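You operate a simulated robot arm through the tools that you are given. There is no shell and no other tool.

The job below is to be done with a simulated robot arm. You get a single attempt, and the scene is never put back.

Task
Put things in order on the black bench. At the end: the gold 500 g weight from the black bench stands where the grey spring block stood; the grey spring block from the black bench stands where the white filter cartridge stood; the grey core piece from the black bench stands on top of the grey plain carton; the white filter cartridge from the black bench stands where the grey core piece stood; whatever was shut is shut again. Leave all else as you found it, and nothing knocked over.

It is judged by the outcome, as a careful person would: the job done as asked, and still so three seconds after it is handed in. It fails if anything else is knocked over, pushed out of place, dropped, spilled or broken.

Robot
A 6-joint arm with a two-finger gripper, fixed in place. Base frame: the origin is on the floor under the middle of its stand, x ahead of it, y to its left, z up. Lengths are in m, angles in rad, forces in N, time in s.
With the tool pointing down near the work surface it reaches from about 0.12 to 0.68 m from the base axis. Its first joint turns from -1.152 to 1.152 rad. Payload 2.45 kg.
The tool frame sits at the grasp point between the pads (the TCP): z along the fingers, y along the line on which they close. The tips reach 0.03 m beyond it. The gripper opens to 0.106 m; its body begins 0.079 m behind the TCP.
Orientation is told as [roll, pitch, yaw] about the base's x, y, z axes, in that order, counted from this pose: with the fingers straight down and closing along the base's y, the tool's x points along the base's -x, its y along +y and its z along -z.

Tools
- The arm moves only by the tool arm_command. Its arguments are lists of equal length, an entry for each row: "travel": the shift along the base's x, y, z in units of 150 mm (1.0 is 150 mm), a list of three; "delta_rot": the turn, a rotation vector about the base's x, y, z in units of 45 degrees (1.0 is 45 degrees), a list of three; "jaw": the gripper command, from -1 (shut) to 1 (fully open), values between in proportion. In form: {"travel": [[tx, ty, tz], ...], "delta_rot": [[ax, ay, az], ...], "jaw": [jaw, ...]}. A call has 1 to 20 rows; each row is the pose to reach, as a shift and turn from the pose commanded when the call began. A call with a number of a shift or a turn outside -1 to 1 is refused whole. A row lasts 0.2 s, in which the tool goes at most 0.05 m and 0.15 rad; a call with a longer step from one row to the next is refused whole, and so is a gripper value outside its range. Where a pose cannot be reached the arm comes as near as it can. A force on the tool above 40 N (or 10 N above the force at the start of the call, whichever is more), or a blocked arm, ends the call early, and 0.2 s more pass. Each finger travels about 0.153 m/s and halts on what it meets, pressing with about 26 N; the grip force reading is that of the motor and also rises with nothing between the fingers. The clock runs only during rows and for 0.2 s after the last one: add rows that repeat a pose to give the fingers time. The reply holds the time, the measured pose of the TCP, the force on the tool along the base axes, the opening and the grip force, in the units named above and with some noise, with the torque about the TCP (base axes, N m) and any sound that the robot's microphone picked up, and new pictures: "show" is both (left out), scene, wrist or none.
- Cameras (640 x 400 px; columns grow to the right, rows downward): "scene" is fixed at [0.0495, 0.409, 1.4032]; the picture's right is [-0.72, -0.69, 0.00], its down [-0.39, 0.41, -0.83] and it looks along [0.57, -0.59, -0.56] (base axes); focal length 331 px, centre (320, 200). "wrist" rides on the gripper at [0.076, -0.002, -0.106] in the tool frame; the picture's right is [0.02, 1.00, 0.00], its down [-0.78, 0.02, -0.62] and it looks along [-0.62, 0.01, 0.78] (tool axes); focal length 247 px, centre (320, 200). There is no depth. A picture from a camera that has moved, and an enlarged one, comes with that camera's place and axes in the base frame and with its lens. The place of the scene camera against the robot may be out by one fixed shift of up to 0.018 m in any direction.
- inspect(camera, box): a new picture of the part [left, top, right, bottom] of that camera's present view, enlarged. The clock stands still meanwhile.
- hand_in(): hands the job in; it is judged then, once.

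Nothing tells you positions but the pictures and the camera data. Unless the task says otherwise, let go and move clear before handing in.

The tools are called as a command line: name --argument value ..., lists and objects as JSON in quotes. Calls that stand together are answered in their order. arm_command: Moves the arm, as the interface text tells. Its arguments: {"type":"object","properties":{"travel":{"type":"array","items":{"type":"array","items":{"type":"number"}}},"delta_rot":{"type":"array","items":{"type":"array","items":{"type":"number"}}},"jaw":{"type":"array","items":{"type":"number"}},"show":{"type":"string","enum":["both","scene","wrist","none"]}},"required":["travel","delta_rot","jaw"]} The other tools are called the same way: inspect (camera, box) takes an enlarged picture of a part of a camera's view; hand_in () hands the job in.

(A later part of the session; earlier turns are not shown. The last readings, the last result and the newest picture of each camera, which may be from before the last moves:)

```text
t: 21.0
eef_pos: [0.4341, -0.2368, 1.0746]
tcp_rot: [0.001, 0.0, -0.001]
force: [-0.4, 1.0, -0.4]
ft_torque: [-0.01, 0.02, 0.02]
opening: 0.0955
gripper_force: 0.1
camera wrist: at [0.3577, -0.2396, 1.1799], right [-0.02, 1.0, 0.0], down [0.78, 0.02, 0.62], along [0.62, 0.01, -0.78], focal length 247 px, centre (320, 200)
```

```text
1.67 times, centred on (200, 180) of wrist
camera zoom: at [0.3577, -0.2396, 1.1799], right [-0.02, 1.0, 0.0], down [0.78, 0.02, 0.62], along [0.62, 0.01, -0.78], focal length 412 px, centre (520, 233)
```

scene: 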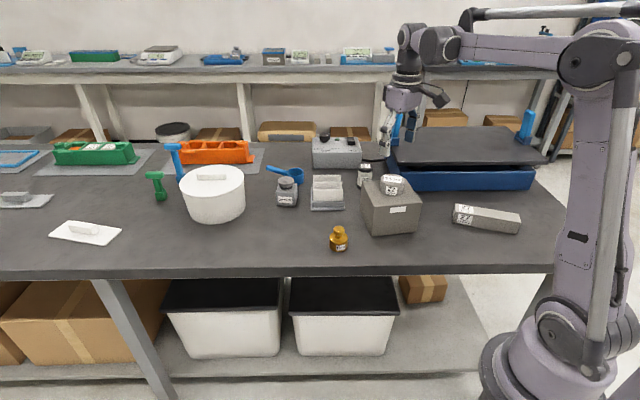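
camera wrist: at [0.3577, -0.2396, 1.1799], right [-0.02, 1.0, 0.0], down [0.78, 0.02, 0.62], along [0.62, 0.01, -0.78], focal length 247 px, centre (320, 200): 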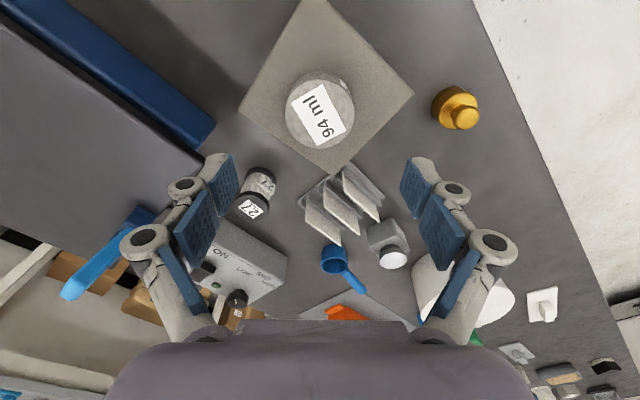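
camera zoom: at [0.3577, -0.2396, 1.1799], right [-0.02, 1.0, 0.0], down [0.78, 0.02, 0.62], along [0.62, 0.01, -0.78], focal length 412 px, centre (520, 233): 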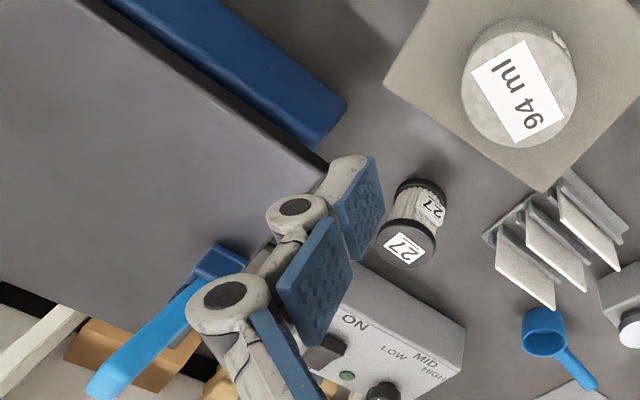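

The cartridge is at (0.591, -0.336), with the nearest rack corner about 7 cm away to its left rear. I'll rotate and move over it.

arm_command --travel '[[0, 0, 0], [0, 0, 0], [0, 0, 0], [0.1, -0.05, 0], [0.2, -0.1, 0], [0.3, -0.15, 0], [0.3, -0.15, 0]]' --delta_rot '[[0, 0, -0.18], [0, 0, -0.36], [0, 0, -0.54], [0, 0, -0.72], [0, 0, -0.9], [0, 0, -1], [0, 0, -1]]' --jaw '[0.8, 0.8, 0.8, 0.8, 0.8, 0.8, 0.8]' --show "none"

arm_command --travel '[[0.12, -0.08, 0], [0.24, -0.16, 0], [0.36, -0.24, 0], [0.48, -0.32, 0], [0.6, -0.4, 0], [0.74, -0.51, 0], [0.74, -0.51, 0]]' --delta_rot '[[0, 0, -0.18], [0, 0, -0.36], [0, 0, -0.54], [0, 0, -0.72], [0, 0, -0.9], [0, 0, -1], [0, 0, -1]]' --jaw '[0.8, 0.8, 0.8, 0.8, 0.8, 0.8, 0.8]'

```text
t: 22.6
eef_pos: [0.4787, -0.2618, 1.0757]
tcp_rot: [0.0, -0.001, -0.789]
force: [0.8, 0.1, 0.4]
ft_torque: [-0.01, 0.01, 0.01]
opening: 0.0957
gripper_force: 0.0
```

```text
t: 24.2
eef_pos: [0.5588, -0.3243, 1.0618]
tcp_rot: [0.0, 0.0, -1.573]
force: [0.7, -0.6, -0.2]
ft_torque: [0.0, 0.0, 0.0]
opening: 0.0954
gripper_force: 0.0
out of reach, approached as far as the arm can: row 5, 6, 7
camera wrist: at [0.5584, -0.2477, 1.1668], right [1.0, 0.02, 0.0], down [0.02, -0.78, 0.62], along [0.01, -0.62, -0.78], focal length 247 px, centre (320, 200)
```

scene: 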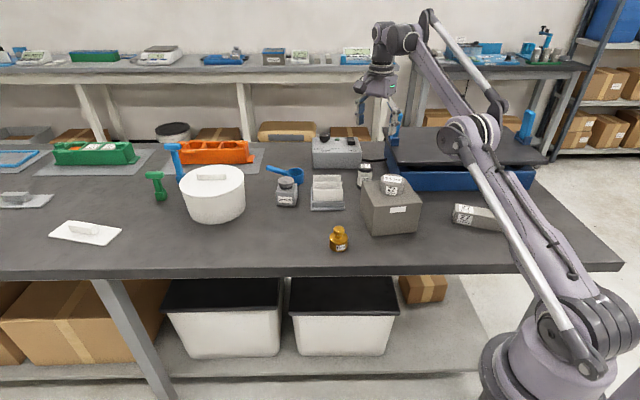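
wrist: 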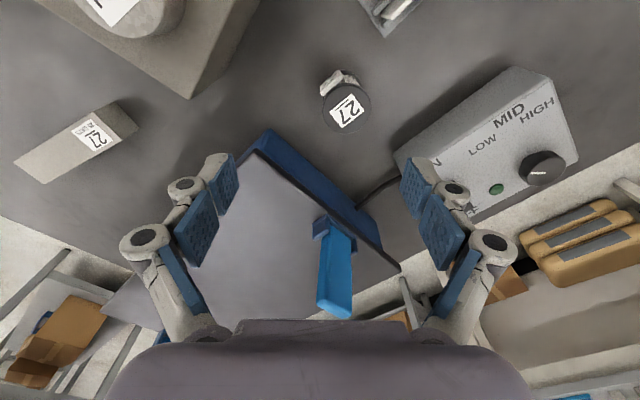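

At this height the upright tool can't quite reach the cartridge. I'll tilt the tool about 15° about its closing axis and come lower, staying above the cartridge top.

arm_command --travel '[[0, 0, -0.1], [0, 0, -0.25], [0, 0, -0.4], [0, 0, -0.55], [0, 0, -0.65], [0, 0, -0.65]]' --delta_rot '[[-0.08, 0, 0], [-0.16, 0, 0], [-0.24, 0, 0], [-0.333, 0, 0], [-0.333, 0, 0], [-0.333, 0, 0]]' --jaw '[0.8, 0.8, 0.8, 0.8, 0.8, 0.8]'

inspect --camera "wrist" --box '[220, 40, 420, 240]'

inspect --camera "scene" --box '[310, 90, 430, 210]'

```text
t: 25.6
eef_pos: [0.5609, -0.3229, 0.9632]
tcp_rot: [-0.001, -0.26, -1.572]
force: [0.5, -0.6, 0.1]
ft_torque: [-0.02, 0.04, -0.05]
opening: 0.0953
gripper_force: 0.2
camera wrist: at [0.5593, -0.2212, 1.046], right [1.0, 0.02, -0.01], down [0.02, -0.6, 0.8], along [0.01, -0.8, -0.6], focal length 247 px, centre (320, 200)
```

scene: 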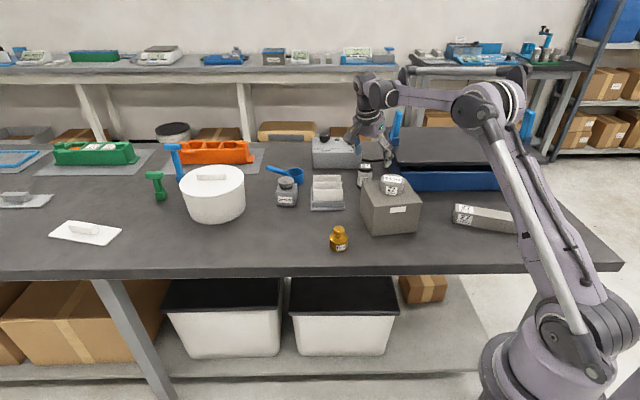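
wrist: 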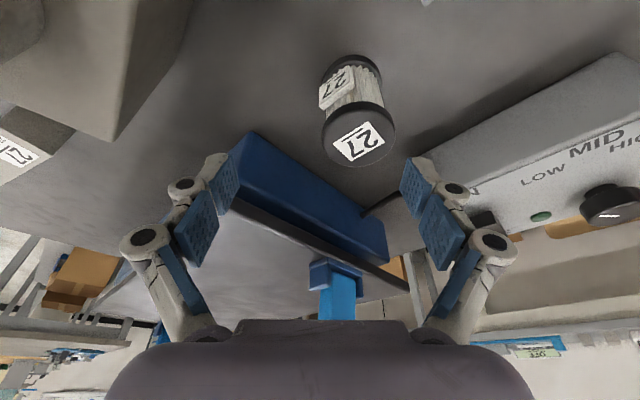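

```text
2.00 times, centred on (320, 140) of wrist
camera zoom: at [0.5593, -0.2212, 1.046], right [1.0, 0.02, -0.01], down [0.02, -0.6, 0.8], along [0.01, -0.8, -0.6], focal length 494 px, centre (320, 320)
```

zoom: 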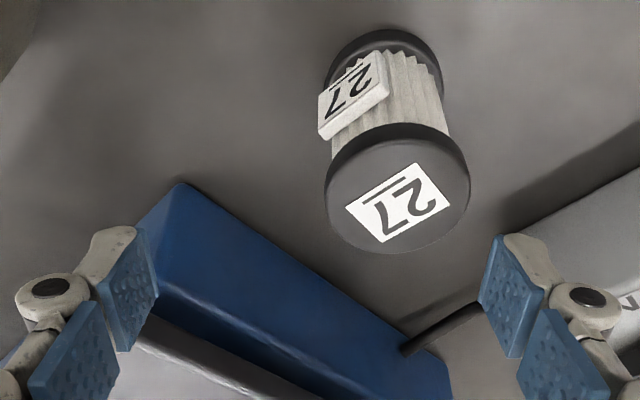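

```text
3.33 times, centred on (370, 150) of scene
camera zoom: at [0.0495, 0.409, 1.4032], right [-0.72, -0.69, 0.0], down [-0.39, 0.41, -0.83], along [0.57, -0.59, -0.56], focal length 1104 px, centre (153, 367)
```

zoom: 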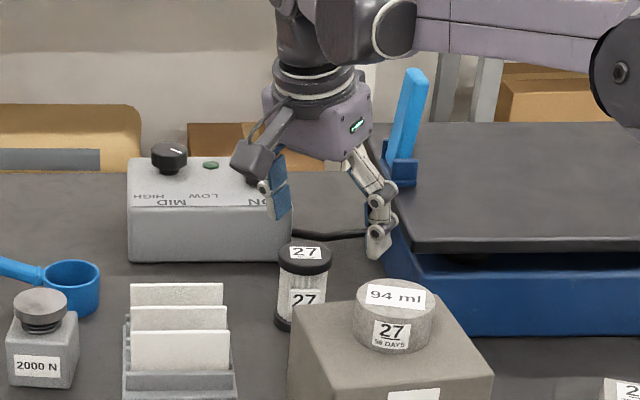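

The tilt works and the pose is holding. The cartridge is at about (0.589, -0.335), so I'll centre over it at this height first.

arm_command --travel '[[0.06, -0.03, 0], [0.12, -0.05, 0], [0.19, -0.08, 0], [0.19, -0.08, 0]]' --delta_rot '[[0, 0, 0], [0, 0, 0], [0, 0, 0], [0, 0, 0]]' --jaw '[0.8, 0.8, 0.8, 0.8]'

inspect --camera "wrist" --box '[220, 40, 420, 240]'

```text
t: 26.6
eef_pos: [0.5881, -0.3336, 0.9631]
tcp_rot: [0.0, -0.261, -1.571]
force: [0.1, -0.3, -0.3]
ft_torque: [0.02, -0.04, -0.01]
opening: 0.0953
gripper_force: 0.0
camera wrist: at [0.5868, -0.2323, 1.0446], right [1.0, 0.02, -0.01], down [0.02, -0.6, 0.8], along [0.01, -0.8, -0.6], focal length 247 px, centre (320, 200)
```

scene: 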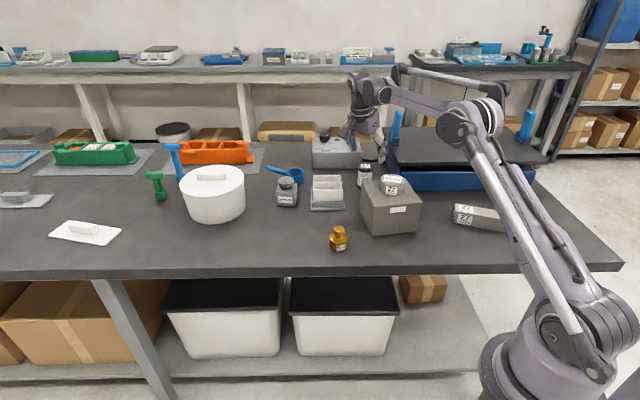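
wrist: 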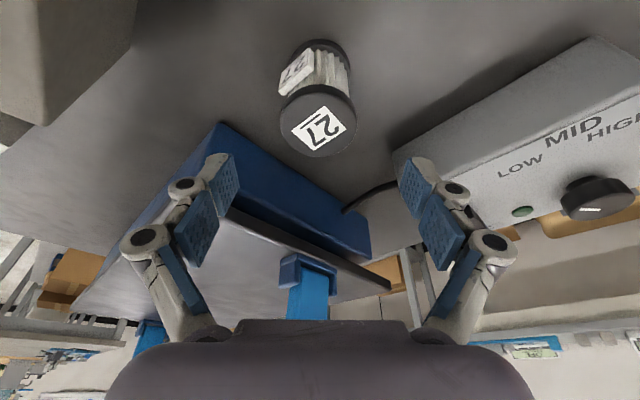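

```text
2.00 times, centred on (320, 140) of wrist
camera zoom: at [0.5868, -0.2323, 1.0446], right [1.0, 0.02, -0.01], down [0.02, -0.6, 0.8], along [0.01, -0.8, -0.6], focal length 494 px, centre (320, 320)
```

zoom: 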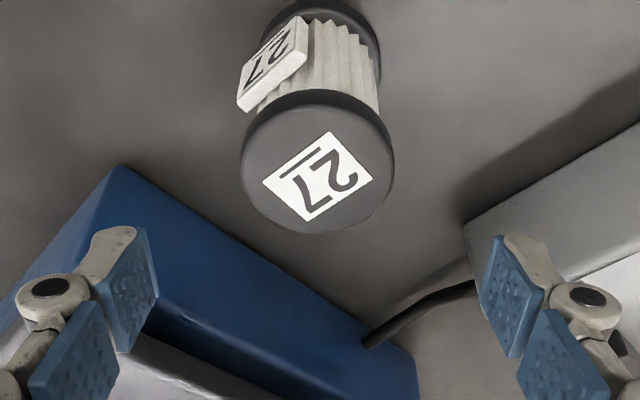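

I'll turn 10° back so the pads avoid the cartridge's side label, then descend around it.

arm_command --travel '[[0, -0.01, 0], [0, -0.01, 0], [0, -0.01, -0.1], [0, -0.01, -0.2], [0, -0.01, -0.3]]' --delta_rot '[[0, 0, 0.12], [0, 0, 0.222], [0, 0, 0.222], [0, 0, 0.222], [0, 0, 0.222]]' --jaw '[0.8, 0.8, 0.8, 0.8, 0.8]'

inspect --camera "wrist" --box '[220, 40, 420, 240]'

inspect --camera "scene" --box '[310, 110, 430, 230]'

```text
t: 27.8
eef_pos: [0.5886, -0.3344, 0.9177]
tcp_rot: [0.001, -0.262, -1.395]
force: [-1.0, -0.3, -0.5]
ft_torque: [-0.01, -0.01, 0.0]
opening: 0.0954
gripper_force: 0.1
camera wrist: at [0.5701, -0.2358, 0.9996], right [0.98, 0.19, -0.01], down [0.12, -0.58, 0.8], along [0.15, -0.79, -0.6], focal length 247 px, centre (320, 200)
```

scene: 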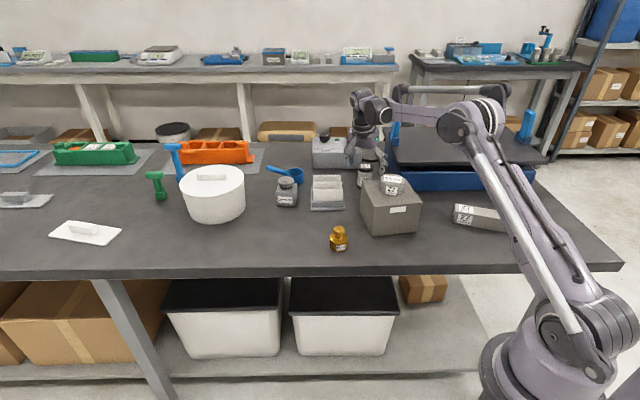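
wrist: 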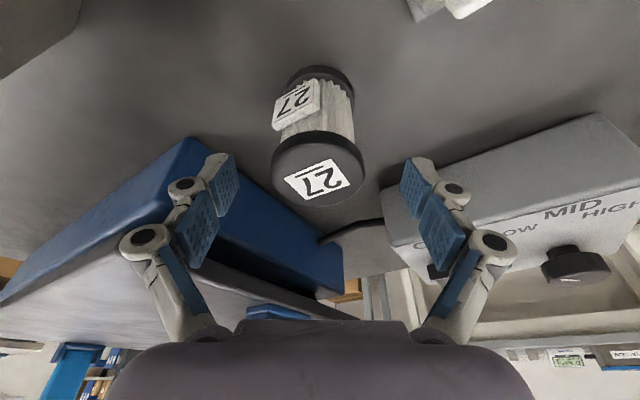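

```text
2.00 times, centred on (320, 140) of wrist
camera zoom: at [0.5701, -0.2358, 0.9996], right [0.98, 0.19, -0.01], down [0.12, -0.58, 0.8], along [0.15, -0.79, -0.6], focal length 494 px, centre (320, 320)
```

zoom: 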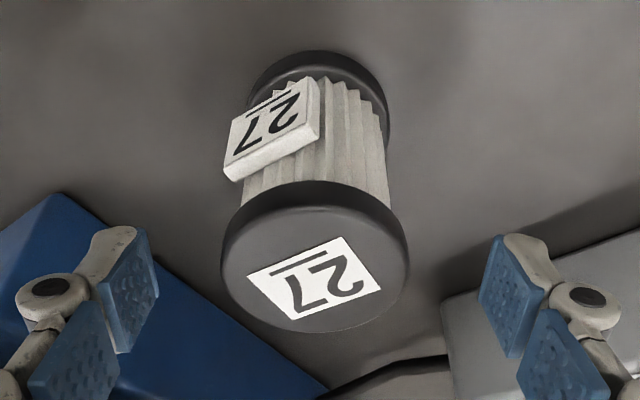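

```text
3.33 times, centred on (370, 170) of scene
camera zoom: at [0.0495, 0.409, 1.4032], right [-0.72, -0.69, 0.0], down [-0.39, 0.41, -0.83], along [0.57, -0.59, -0.56], focal length 1104 px, centre (153, 300)
```

zoom: 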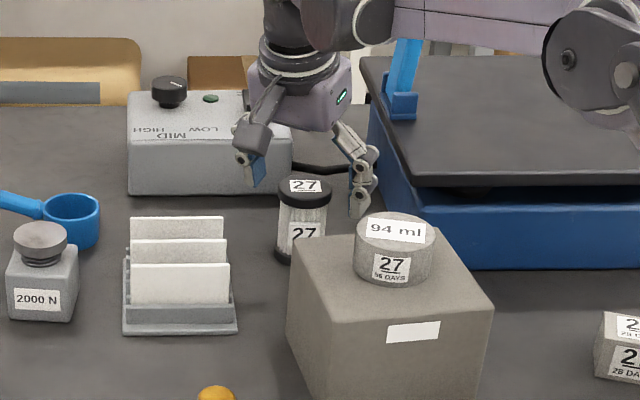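

The cartridge is centred to within 2 mm, so I'll go down the remaining 45 mm.

arm_command --travel '[[-0.01, 0, -0.08], [-0.01, 0, -0.16], [-0.01, 0, -0.24], [-0.01, 0, -0.3], [-0.01, 0, -0.3]]' --delta_rot '[[0, 0, 0], [0, 0, 0], [0, 0, 0], [0, 0, 0], [0, 0, 0]]' --jaw '[0.8, 0.8, 0.8, 0.8, 0.8]'

inspect --camera "scene" --box '[310, 110, 430, 230]'

```text
t: 29.0
eef_pos: [0.5867, -0.3339, 0.8714]
tcp_rot: [-0.001, -0.263, -1.396]
force: [0.3, 0.7, 0.4]
ft_torque: [0.0, 0.04, 0.02]
opening: 0.0956
gripper_force: 0.1
camera wrist: at [0.5688, -0.2355, 0.9543], right [0.98, 0.19, -0.01], down [0.12, -0.58, 0.8], along [0.15, -0.79, -0.6], focal length 247 px, centre (320, 200)
```

scene: 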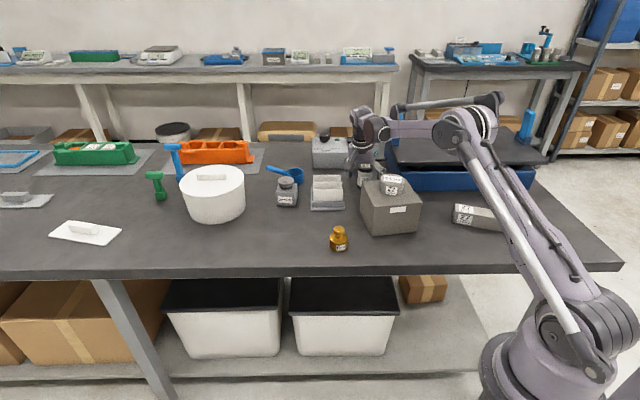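
wrist: 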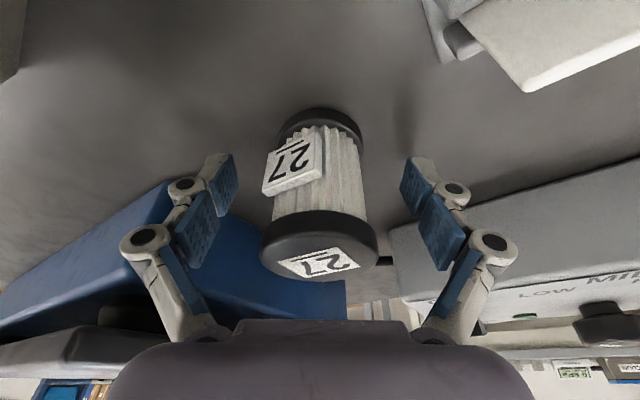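

```text
3.33 times, centred on (370, 170) of scene
camera zoom: at [0.0495, 0.409, 1.4032], right [-0.72, -0.69, 0.0], down [-0.39, 0.41, -0.83], along [0.57, -0.59, -0.56], focal length 1104 px, centre (153, 300)
```

zoom: 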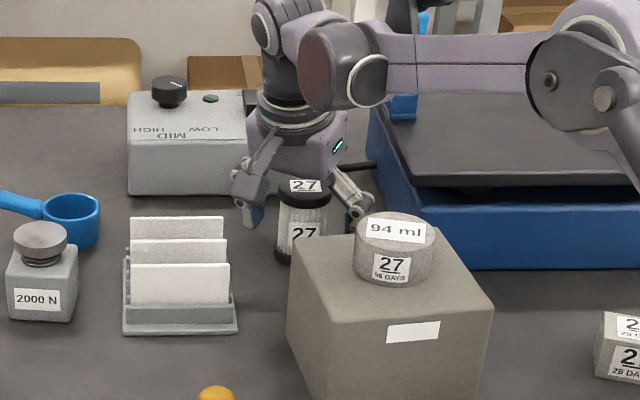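

The fingers straddle the cartridge cleanly, so I'll close.

arm_command --travel '[[0, 0, 0], [0, 0, 0], [0, 0, 0], [0, 0, 0], [0, 0, 0]]' --delta_rot '[[0, 0, 0], [0, 0, 0], [0, 0, 0], [0, 0, 0], [0, 0, 0]]' --jaw '[0.4, 0.1, -0.3, -1, -1]'

inspect --camera "wrist" --box '[220, 80, 420, 300]'

```text
t: 30.2
eef_pos: [0.5879, -0.3337, 0.8724]
tcp_rot: [-0.002, -0.262, -1.396]
force: [0.4, 0.6, 1.7]
ft_torque: [-0.05, 0.05, 0.0]
opening: 0.0483
gripper_force: 25.8
camera wrist: at [0.5688, -0.2355, 0.9546], right [0.98, 0.19, -0.01], down [0.12, -0.58, 0.8], along [0.15, -0.79, -0.6], focal length 247 px, centre (320, 200)
```

scene: 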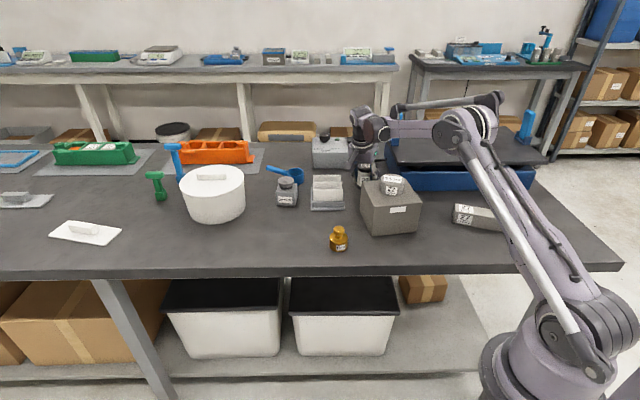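
wrist: 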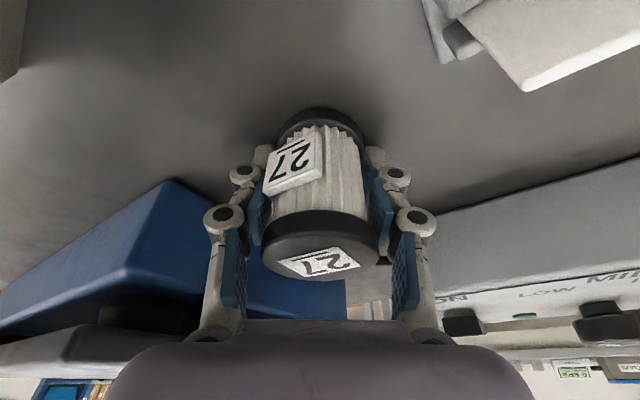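

```text
1.82 times, centred on (320, 190) of wrist
camera zoom: at [0.5688, -0.2355, 0.9546], right [0.98, 0.19, -0.01], down [0.12, -0.58, 0.8], along [0.15, -0.79, -0.6], focal length 449 px, centre (320, 218)
```

zoom: 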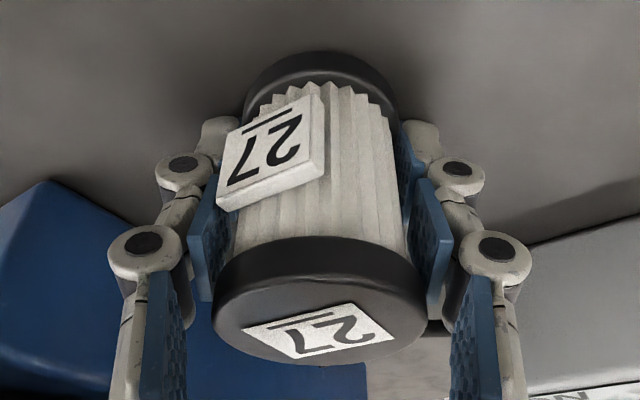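

The grip is good with a 48 mm opening. I'll lift straight up slowly.

arm_command --travel '[[0, 0, 0.03], [0, 0, 0.1], [0, 0, 0.25], [0, 0, 0.4], [0, 0, 0.6], [0, 0, 0.8], [0, 0, 0.8]]' --delta_rot '[[0, 0, 0], [0, 0, 0], [0, 0, 0], [0, 0, 0], [0, 0, 0], [0, 0, 0], [0, 0, 0]]' --jaw '[-1, -1, -1, -1, -1, -1, -1]'

```text
t: 31.8
eef_pos: [0.5866, -0.3338, 0.9923]
tcp_rot: [-0.001, -0.261, -1.396]
force: [0.0, 0.4, -0.7]
ft_torque: [0.01, -0.01, -0.01]
opening: 0.0486
gripper_force: 25.4
camera wrist: at [0.568, -0.2342, 1.0746], right [0.98, 0.19, -0.01], down [0.12, -0.58, 0.8], along [0.15, -0.79, -0.6], focal length 247 px, centre (320, 200)
```

scene: 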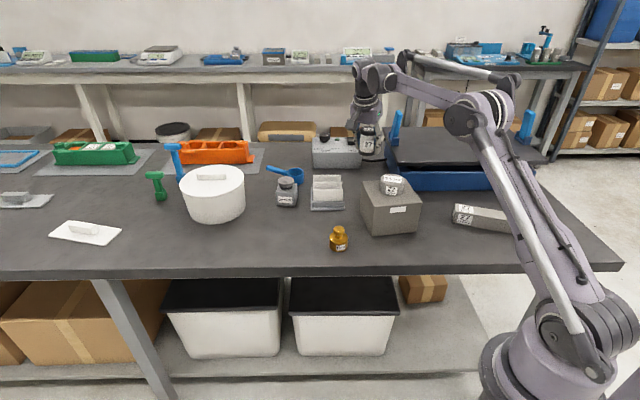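
wrist: 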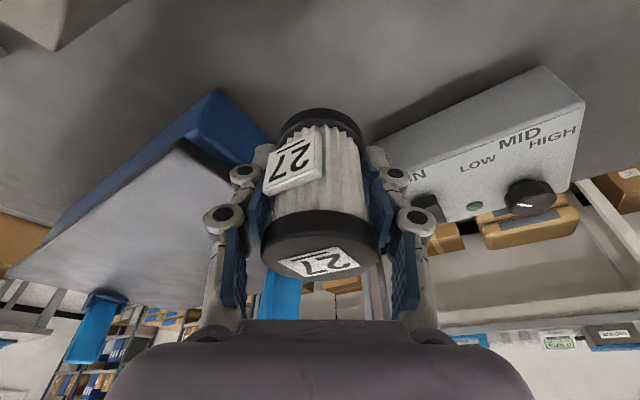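

The cartridge is lifted and steady. I'll carry it over the rack, keeping the same tilt so it stays upright, towards the core's old spot at (0.602, -0.009).

arm_command --travel '[[0.0, 0.1, 0.05], [0.0, 0.25, 0.1], [0.01, 0.45, 0.1], [0.02, 0.65, 0.1], [0.03, 0.85, 0.1], [0.03, 1.0, 0.1]]' --delta_rot '[[0, 0, 0], [0, 0, 0], [0, 0, 0], [0, 0, 0], [0, 0, 0], [0, 0, 0]]' --jaw '[-1, -1, -1, -1, -1, -1]' --show "none"

arm_command --travel '[[0.01, 0.2, 0.0], [0.02, 0.4, 0], [0.03, 0.6, 0], [0.04, 0.8, 0], [0.04, 1.0, 0], [0.04, 1.0, 0]]' --delta_rot '[[0, 0, 0], [0, 0, 0], [0, 0, 0], [0, 0, 0], [0, 0, 0], [0, 0, 0]]' --jaw '[-1, -1, -1, -1, -1, -1]'

```text
t: 33.2
eef_pos: [0.5911, -0.1825, 1.0082]
tcp_rot: [0.0, -0.262, -1.398]
force: [0.8, -0.6, -0.9]
ft_torque: [-0.03, 0.01, 0.01]
opening: 0.0483
gripper_force: 25.5
```

```text
t: 34.6
eef_pos: [0.597, -0.0337, 1.0082]
tcp_rot: [0.001, -0.262, -1.396]
force: [0.6, 0.3, -1.1]
ft_torque: [0.02, -0.01, 0.02]
opening: 0.048
gripper_force: 25.6
camera wrist: at [0.5791, 0.0648, 1.0909], right [0.98, 0.19, -0.01], down [0.12, -0.58, 0.8], along [0.15, -0.79, -0.6], focal length 247 px, centre (320, 200)
```

scene: 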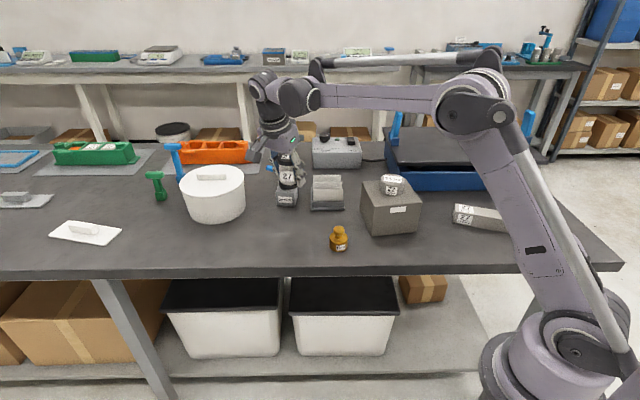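
wrist: 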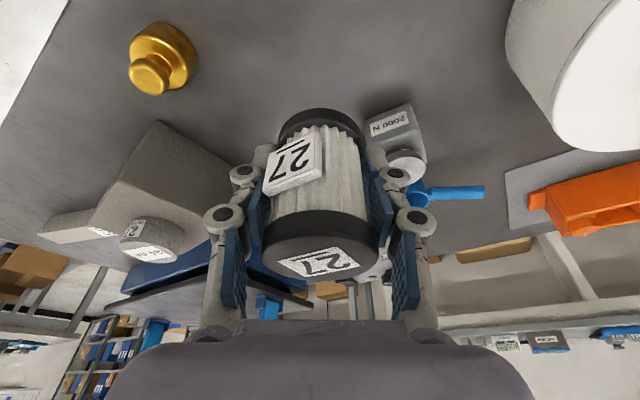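

arm_command --travel '[[0.033, 0.1, 0], [0.033, 0.165, -0.1], [0.033, 0.165, -0.3], [0.033, 0.165, -0.5], [0.033, 0.165, -0.7], [0.033, 0.165, -0.82], [0.033, 0.165, -0.86], [0.033, 0.165, -0.86]]' --delta_rot '[[0, 0, 0], [0, 0, 0], [0, 0, 0], [0, 0, 0], [0, 0, 0], [0, 0, 0], [0, 0, 0], [0, 0, 0]]' --jaw '[-1, -1, -1, -1, -1, -1, -1, -1]'

inspect --camera "scene" --box '[235, 150, 355, 250]'

```text
t: 36.4
eef_pos: [0.6026, -0.0102, 0.879]
tcp_rot: [0.0, -0.261, -1.397]
force: [-0.8, 0.3, -0.5]
ft_torque: [0.01, 0.03, 0.01]
opening: 0.0483
gripper_force: 25.8
camera wrist: at [0.5834, 0.0897, 0.9611], right [0.98, 0.19, -0.01], down [0.12, -0.58, 0.8], along [0.15, -0.79, -0.6], focal length 247 px, centre (320, 200)
```

scene: 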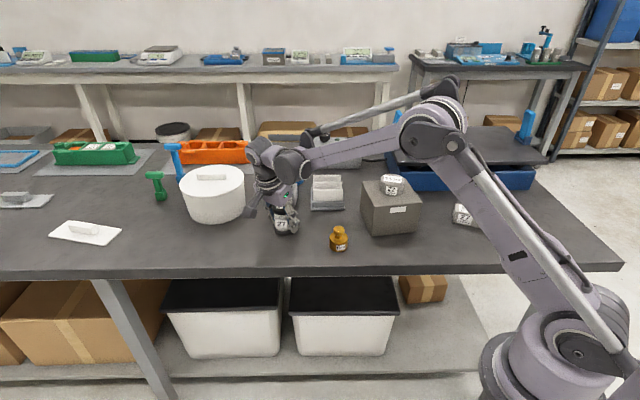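
wrist: 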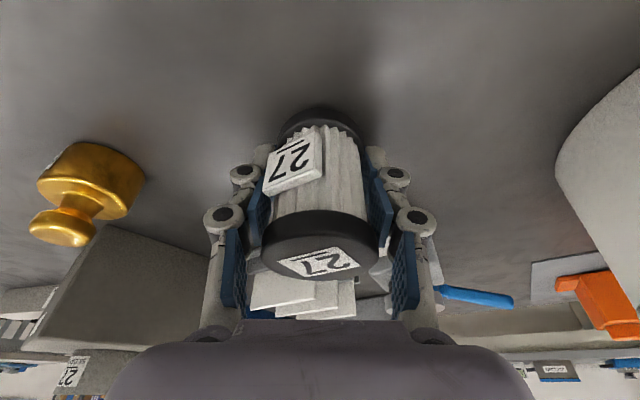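

```text
4.00 times, centred on (295, 200) of scene
camera zoom: at [0.0495, 0.409, 1.4032], right [-0.72, -0.69, 0.0], down [-0.39, 0.41, -0.83], along [0.57, -0.59, -0.56], focal length 1325 px, centre (420, 200)
```

zoom: 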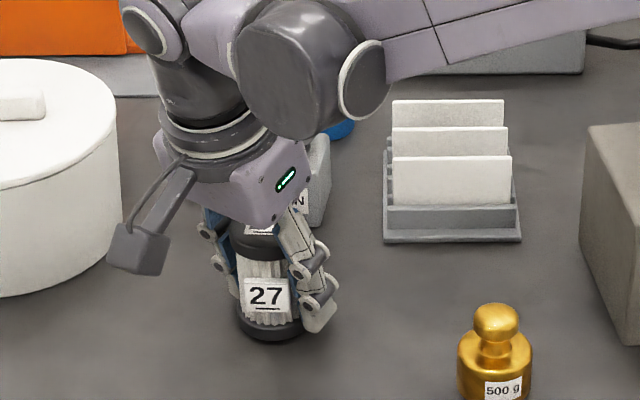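

arm_command --travel '[[0, 0, -0.013], [0, 0, -0.027], [0, 0, -0.027]]' --delta_rot '[[0, 0, 0], [0, 0, 0], [0, 0, 0]]' --jaw '[-1, -1, -1]' --show "none"

arm_command --travel '[[0, 0, -0.006], [0, 0, -0.012], [0, 0, -0.012]]' --delta_rot '[[0, 0, 0], [0, 0, 0], [0, 0, 0]]' --jaw '[-1, -1, -1]' --show "none"

```text
t: 37.2
eef_pos: [0.6025, -0.0109, 0.8753]
tcp_rot: [-0.001, -0.263, -1.396]
force: [-0.4, 0.5, -0.5]
ft_torque: [0.04, -0.01, 0.0]
opening: 0.0483
gripper_force: 26.0
```

```text
t: 38.0
eef_pos: [0.602, -0.0097, 0.8727]
tcp_rot: [0.0, -0.262, -1.396]
force: [0.5, -0.1, -1.3]
ft_torque: [0.02, -0.07, -0.01]
opening: 0.0484
gripper_force: 26.4
```

arm_command --travel '[[0, 0, -0.005], [0, 0, -0.008], [0, 0, -0.008]]' --delta_rot '[[0, 0, 0], [0, 0, 0], [0, 0, 0]]' --jaw '[-1, -1, -1]' --show "none"

inspect --camera "scene" --box '[265, 190, 325, 240]'

```text
t: 38.8
eef_pos: [0.603, -0.009, 0.8732]
tcp_rot: [-0.001, -0.262, -1.397]
force: [-1.5, 0.2, 1.4]
ft_torque: [0.01, 0.07, -0.02]
opening: 0.0483
gripper_force: 26.5
```

```text
8.00 times, centred on (295, 215) of scene
camera zoom: at [0.0495, 0.409, 1.4032], right [-0.72, -0.69, 0.0], down [-0.39, 0.41, -0.83], along [0.57, -0.59, -0.56], focal length 2651 px, centre (520, 80)
```

zoom: 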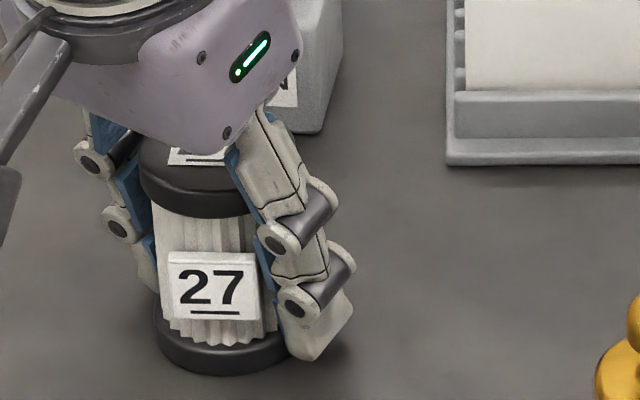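

arm_command --travel '[[0, 0, -0.004], [0, 0, -0.006], [0, 0, -0.006]]' --delta_rot '[[0, 0, 0], [0, 0, 0], [0, 0, 0]]' --jaw '[-1, -1, -1]' --show "none"

```text
t: 39.6
eef_pos: [0.6022, -0.0094, 0.872]
tcp_rot: [0.001, -0.263, -1.396]
force: [2.5, 1.2, 20.4]
ft_torque: [0.15, -0.08, -0.05]
opening: 0.0484
gripper_force: 26.1
```

The cartridge is down on the bench. I'll relieve the press slightly and open.

arm_command --travel '[[0, 0, 0.005], [0, 0, 0.005], [0, 0, 0.005], [0, 0, 0.005], [0, 0, 0.005], [0, 0, 0.005], [0, 0, 0.005]]' --delta_rot '[[0, 0, 0], [0, 0, 0], [0, 0, 0], [0, 0, 0], [0, 0, 0], [0, 0, 0], [0, 0, 0]]' --jaw '[-1, -0.05, 0.1, 0.3, 0.6, 0.8, 0.8]'

inspect --camera "scene" --box '[235, 150, 355, 250]'

```text
t: 41.2
eef_pos: [0.6016, -0.0098, 0.8728]
tcp_rot: [0.0, -0.261, -1.396]
force: [-0.1, 0.6, 0.3]
ft_torque: [0.0, -0.03, -0.02]
opening: 0.0955
gripper_force: 0.0
camera wrist: at [0.5842, 0.0896, 0.9541], right [0.98, 0.19, -0.01], down [0.12, -0.58, 0.8], along [0.15, -0.79, -0.6], focal length 247 px, centre (320, 200)
```

scene: 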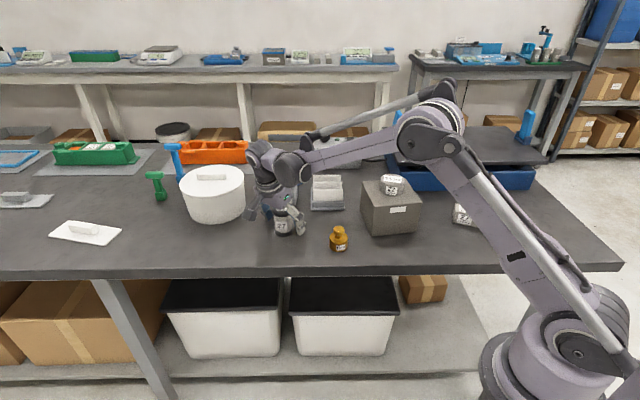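
wrist: 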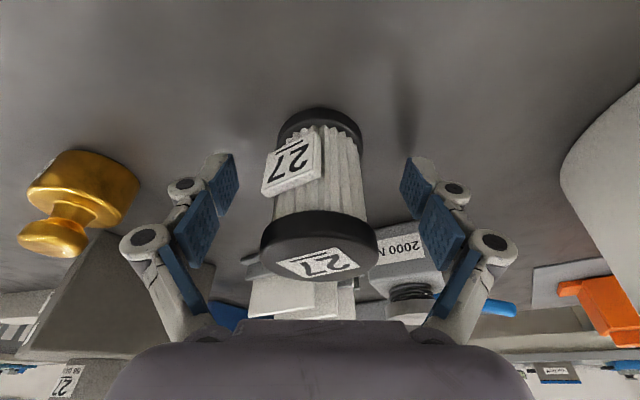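

```text
4.00 times, centred on (295, 200) of scene
camera zoom: at [0.0495, 0.409, 1.4032], right [-0.72, -0.69, 0.0], down [-0.39, 0.41, -0.83], along [0.57, -0.59, -0.56], focal length 1325 px, centre (420, 200)
```

zoom: 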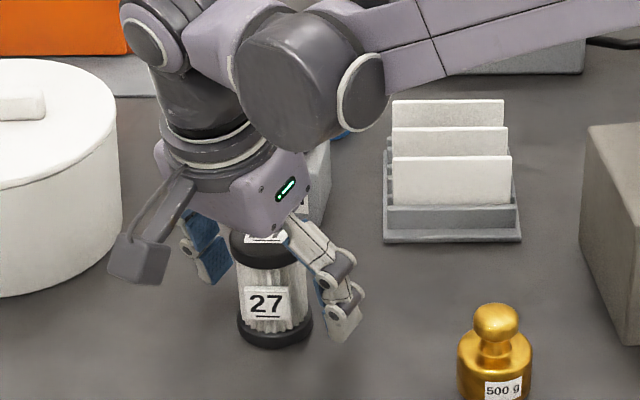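

The cartridge stands free at the core's old spot. I'll rise vertically clear of it.

arm_command --travel '[[0, 0, 0.08], [0, 0, 0.2], [0, 0, 0.4], [0, 0, 0.6], [0, 0, 0.8], [0, 0, 0.98], [0, 0, 0.98]]' --delta_rot '[[0, 0, 0], [0, 0, 0], [0, 0, 0], [0, 0, 0], [0, 0, 0], [0, 0, 0], [0, 0, 0]]' --jaw '[0.8, 0.8, 0.8, 0.8, 0.8, 0.8, 0.8]'

inspect --camera "wrist" --box '[250, 40, 490, 280]'

inspect --camera "scene" --box '[235, 150, 355, 250]'

```text
t: 42.8
eef_pos: [0.6019, -0.0079, 1.0179]
tcp_rot: [-0.001, -0.263, -1.396]
force: [-0.1, -0.3, -0.3]
ft_torque: [0.0, 0.01, 0.0]
opening: 0.0956
gripper_force: 0.0
camera wrist: at [0.5832, 0.091, 1.0999], right [0.98, 0.19, -0.01], down [0.12, -0.58, 0.8], along [0.15, -0.79, -0.6], focal length 247 px, centre (320, 200)
```

scene: 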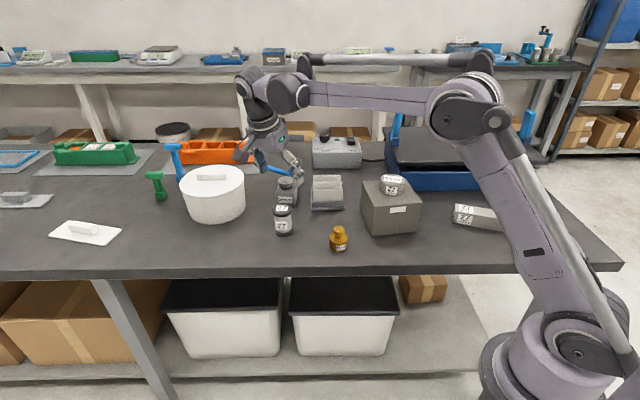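
wrist: 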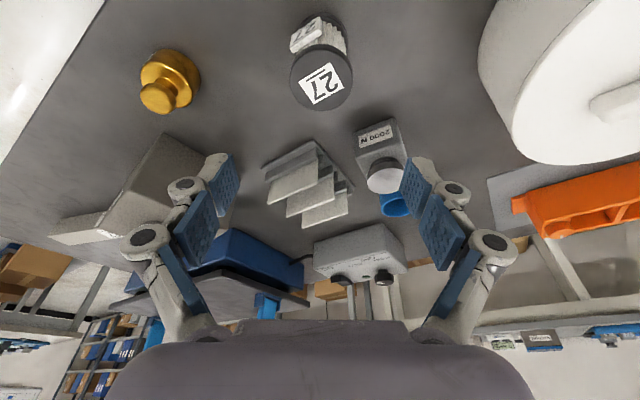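

```text
1.67 times, centred on (370, 160) of wrist
camera zoom: at [0.5832, 0.091, 1.0999], right [0.98, 0.19, -0.01], down [0.12, -0.58, 0.8], along [0.15, -0.79, -0.6], focal length 412 px, centre (237, 267)
```

zoom: 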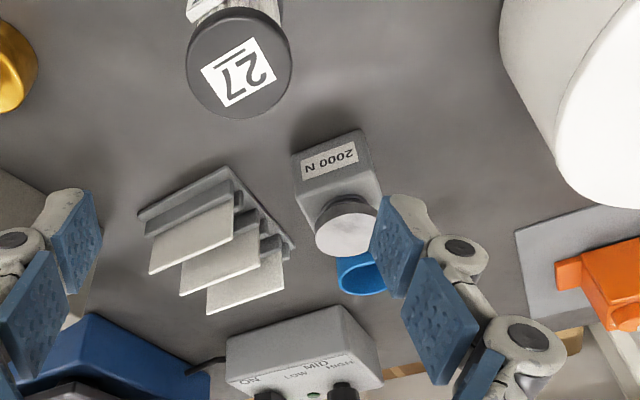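

```text
4.00 times, centred on (295, 200) of scene
camera zoom: at [0.0495, 0.409, 1.4032], right [-0.72, -0.69, 0.0], down [-0.39, 0.41, -0.83], along [0.57, -0.59, -0.56], focal length 1325 px, centre (420, 200)
```

zoom: 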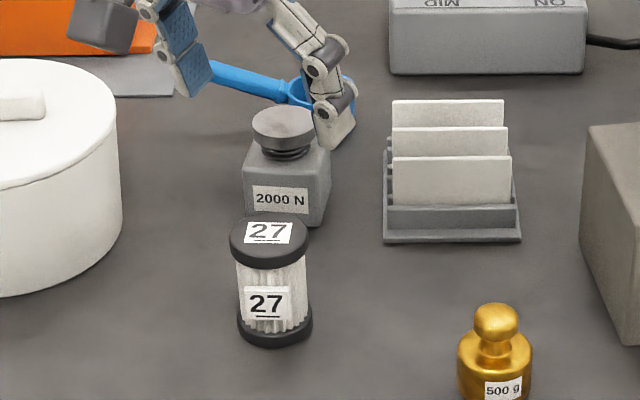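

The block's corners give its centre as (0.703, -0.109), edges at about 38°, with a 52 mm body. I'll turn the jaw to match its faces and move outward over it, still above the knob.

arm_command --travel '[[0.08, -0.08, 0], [0.16, -0.16, 0], [0.26, -0.26, -0.05], [0.36, -0.36, -0.1], [0.46, -0.46, -0.15], [0.55, -0.55, -0.2], [0.55, -0.55, -0.2]]' --delta_rot '[[0, 0, 0.16], [0, 0, 0.32], [0, 0, 0.48], [0, 0, 0.622], [0, 0, 0.622], [0, 0, 0.622], [0, 0, 0.622]]' --jaw '[0.8, 0.8, 0.8, 0.8, 0.6, 0.4, 0.4]'

inspect --camera "wrist" --box '[220, 20, 420, 220]'

inspect --camera "scene" --box '[235, 130, 355, 250]'

```text
t: 44.4
eef_pos: [0.687, -0.0928, 0.9902]
tcp_rot: [-0.002, -0.262, -0.908]
force: [0.8, 0.0, -0.2]
ft_torque: [-0.01, -0.02, 0.0]
opening: 0.0741
gripper_force: 0.0
camera wrist: at [0.6226, -0.0138, 1.0719], right [0.78, 0.63, -0.01], down [0.38, -0.46, 0.8], along [0.5, -0.62, -0.6], focal length 247 px, centre (320, 200)
```

scene: 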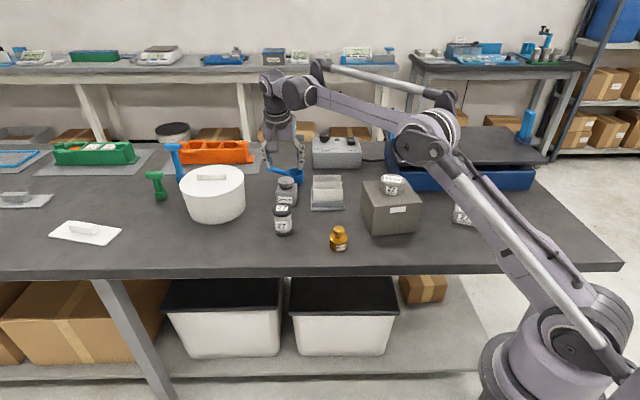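
wrist: 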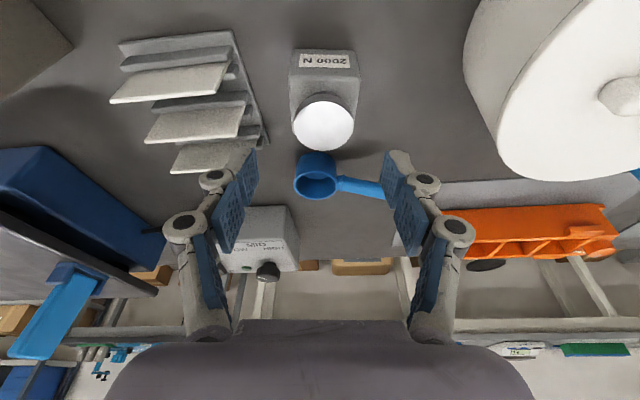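

```text
2.00 times, centred on (320, 120) of wrist
camera zoom: at [0.6226, -0.0138, 1.0719], right [0.78, 0.63, -0.01], down [0.38, -0.46, 0.8], along [0.5, -0.62, -0.6], focal length 494 px, centre (320, 360)
```

zoom: 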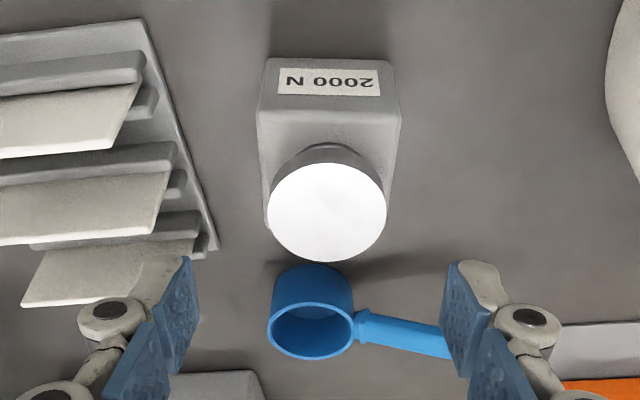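

```text
3.33 times, centred on (295, 190) of scene
camera zoom: at [0.0495, 0.409, 1.4032], right [-0.72, -0.69, 0.0], down [-0.39, 0.41, -0.83], along [0.57, -0.59, -0.56], focal length 1104 px, centre (403, 233)
```

zoom: 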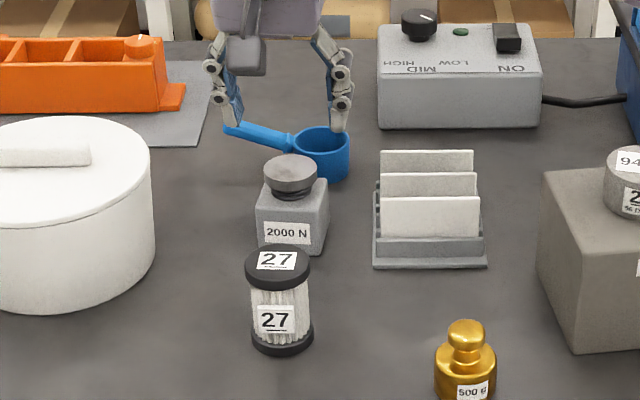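

The jaw is aligned with the block faces and the rack gap is enough for a narrowed jaw. I'll centre over the block with the opening reduced to about 65 mm.

arm_command --travel '[[0.05, -0.05, 0], [0.1, -0.098, -0.05], [0.1, -0.098, -0.1], [0.1, -0.098, -0.1]]' --delta_rot '[[0, 0, 0], [0, 0, 0], [0, 0, 0], [0, 0, 0]]' --jaw '[0.3, 0.23, 0.23, 0.23]'

inspect --camera "wrist" --box '[220, 20, 420, 220]'

inspect --camera "scene" --box '[235, 130, 355, 250]'

```text
t: 45.4
eef_pos: [0.6994, -0.107, 0.9754]
tcp_rot: [0.0, -0.262, -0.909]
force: [-0.4, -0.2, 0.3]
ft_torque: [-0.03, -0.02, -0.03]
opening: 0.0653
gripper_force: 0.1
camera wrist: at [0.6364, -0.0284, 1.057], right [0.78, 0.63, -0.01], down [0.38, -0.46, 0.8], along [0.5, -0.62, -0.6], focal length 247 px, centre (320, 200)
```

scene: 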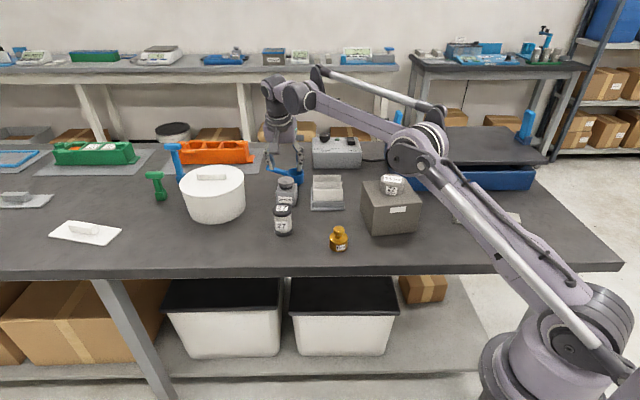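
wrist: 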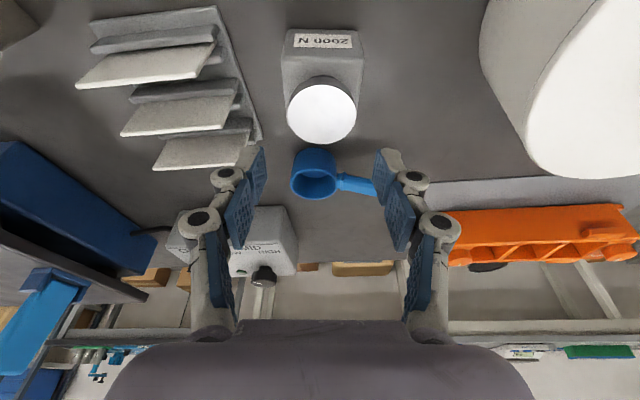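

```text
2.00 times, centred on (320, 120) of wrist
camera zoom: at [0.6364, -0.0284, 1.057], right [0.78, 0.63, -0.01], down [0.38, -0.46, 0.8], along [0.5, -0.62, -0.6], focal length 494 px, centre (320, 360)
```

zoom: 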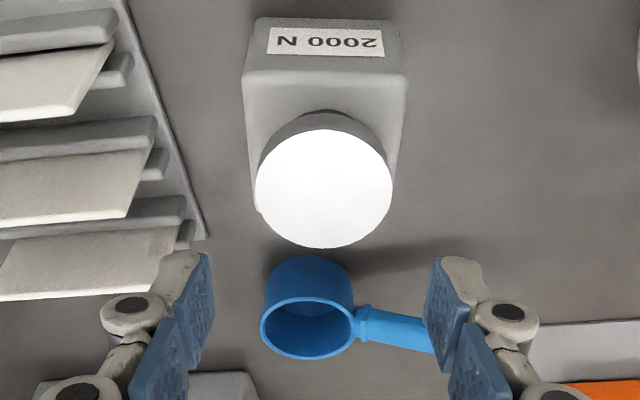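

```text
3.33 times, centred on (295, 190) of scene
camera zoom: at [0.0495, 0.409, 1.4032], right [-0.72, -0.69, 0.0], down [-0.39, 0.41, -0.83], along [0.57, -0.59, -0.56], focal length 1104 px, centre (403, 233)
```

zoom: 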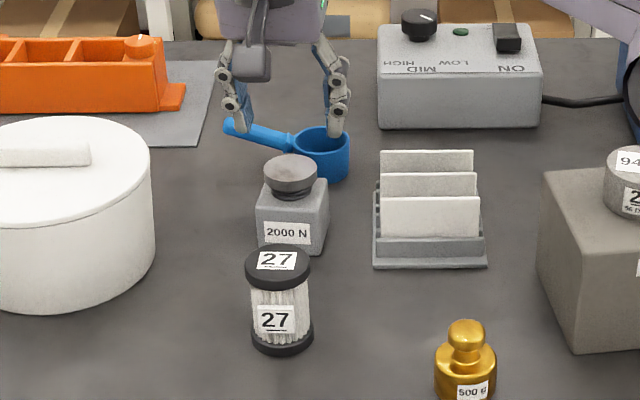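

The block is centred along the closing line. I'll descend partway, with the tips passing beside the knob, and check again.

arm_command --travel '[[0, 0, -0.1], [0, 0, -0.2], [0, 0, -0.3], [0, 0, -0.37], [0, 0, -0.37]]' --delta_rot '[[0, 0, 0], [0, 0, 0], [0, 0, 0], [0, 0, 0], [0, 0, 0]]' --jaw '[0.23, 0.23, 0.23, 0.23, 0.23]'

inspect --camera "wrist" --box '[200, 20, 440, 260]'

inspect --camera "scene" --box '[235, 130, 355, 250]'

```text
t: 46.6
eef_pos: [0.7002, -0.1059, 0.9194]
tcp_rot: [0.0, -0.262, -0.908]
force: [-0.4, 0.8, 0.3]
ft_torque: [-0.02, 0.03, -0.02]
opening: 0.0653
gripper_force: 0.1
camera wrist: at [0.6369, -0.0282, 1.0013], right [0.78, 0.63, -0.01], down [0.38, -0.46, 0.8], along [0.5, -0.62, -0.6], focal length 247 px, centre (320, 200)
```

scene: 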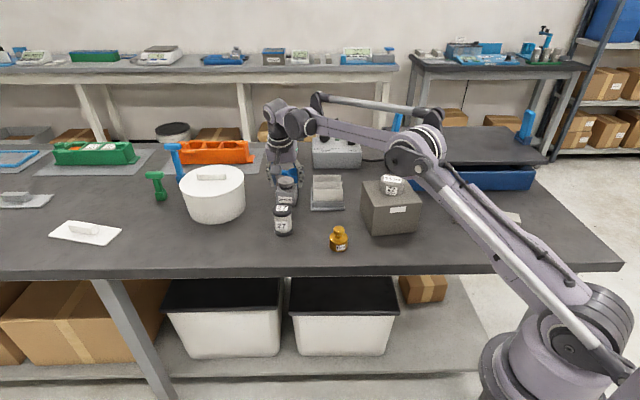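
wrist: 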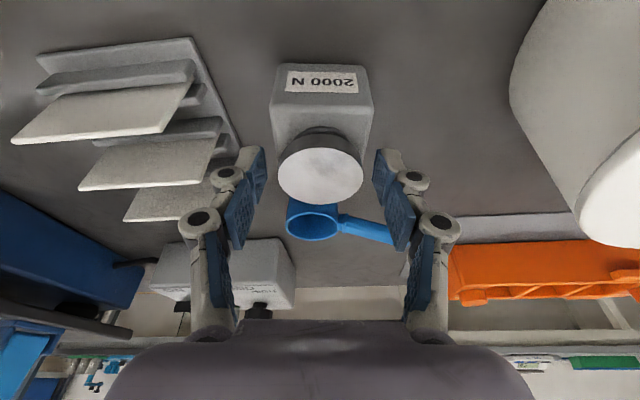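

```text
1.67 times, centred on (320, 140) of wrist
camera zoom: at [0.6369, -0.0282, 1.0013], right [0.78, 0.63, -0.01], down [0.38, -0.46, 0.8], along [0.5, -0.62, -0.6], focal length 412 px, centre (320, 300)
```

zoom: 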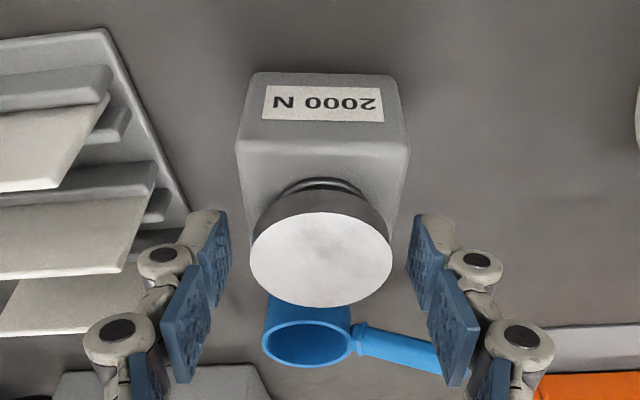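

```text
3.33 times, centred on (295, 190) of scene
camera zoom: at [0.0495, 0.409, 1.4032], right [-0.72, -0.69, 0.0], down [-0.39, 0.41, -0.83], along [0.57, -0.59, -0.56], focal length 1104 px, centre (403, 233)
```

zoom: 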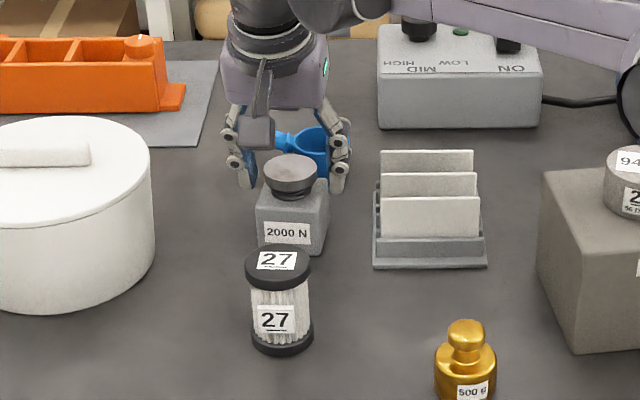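

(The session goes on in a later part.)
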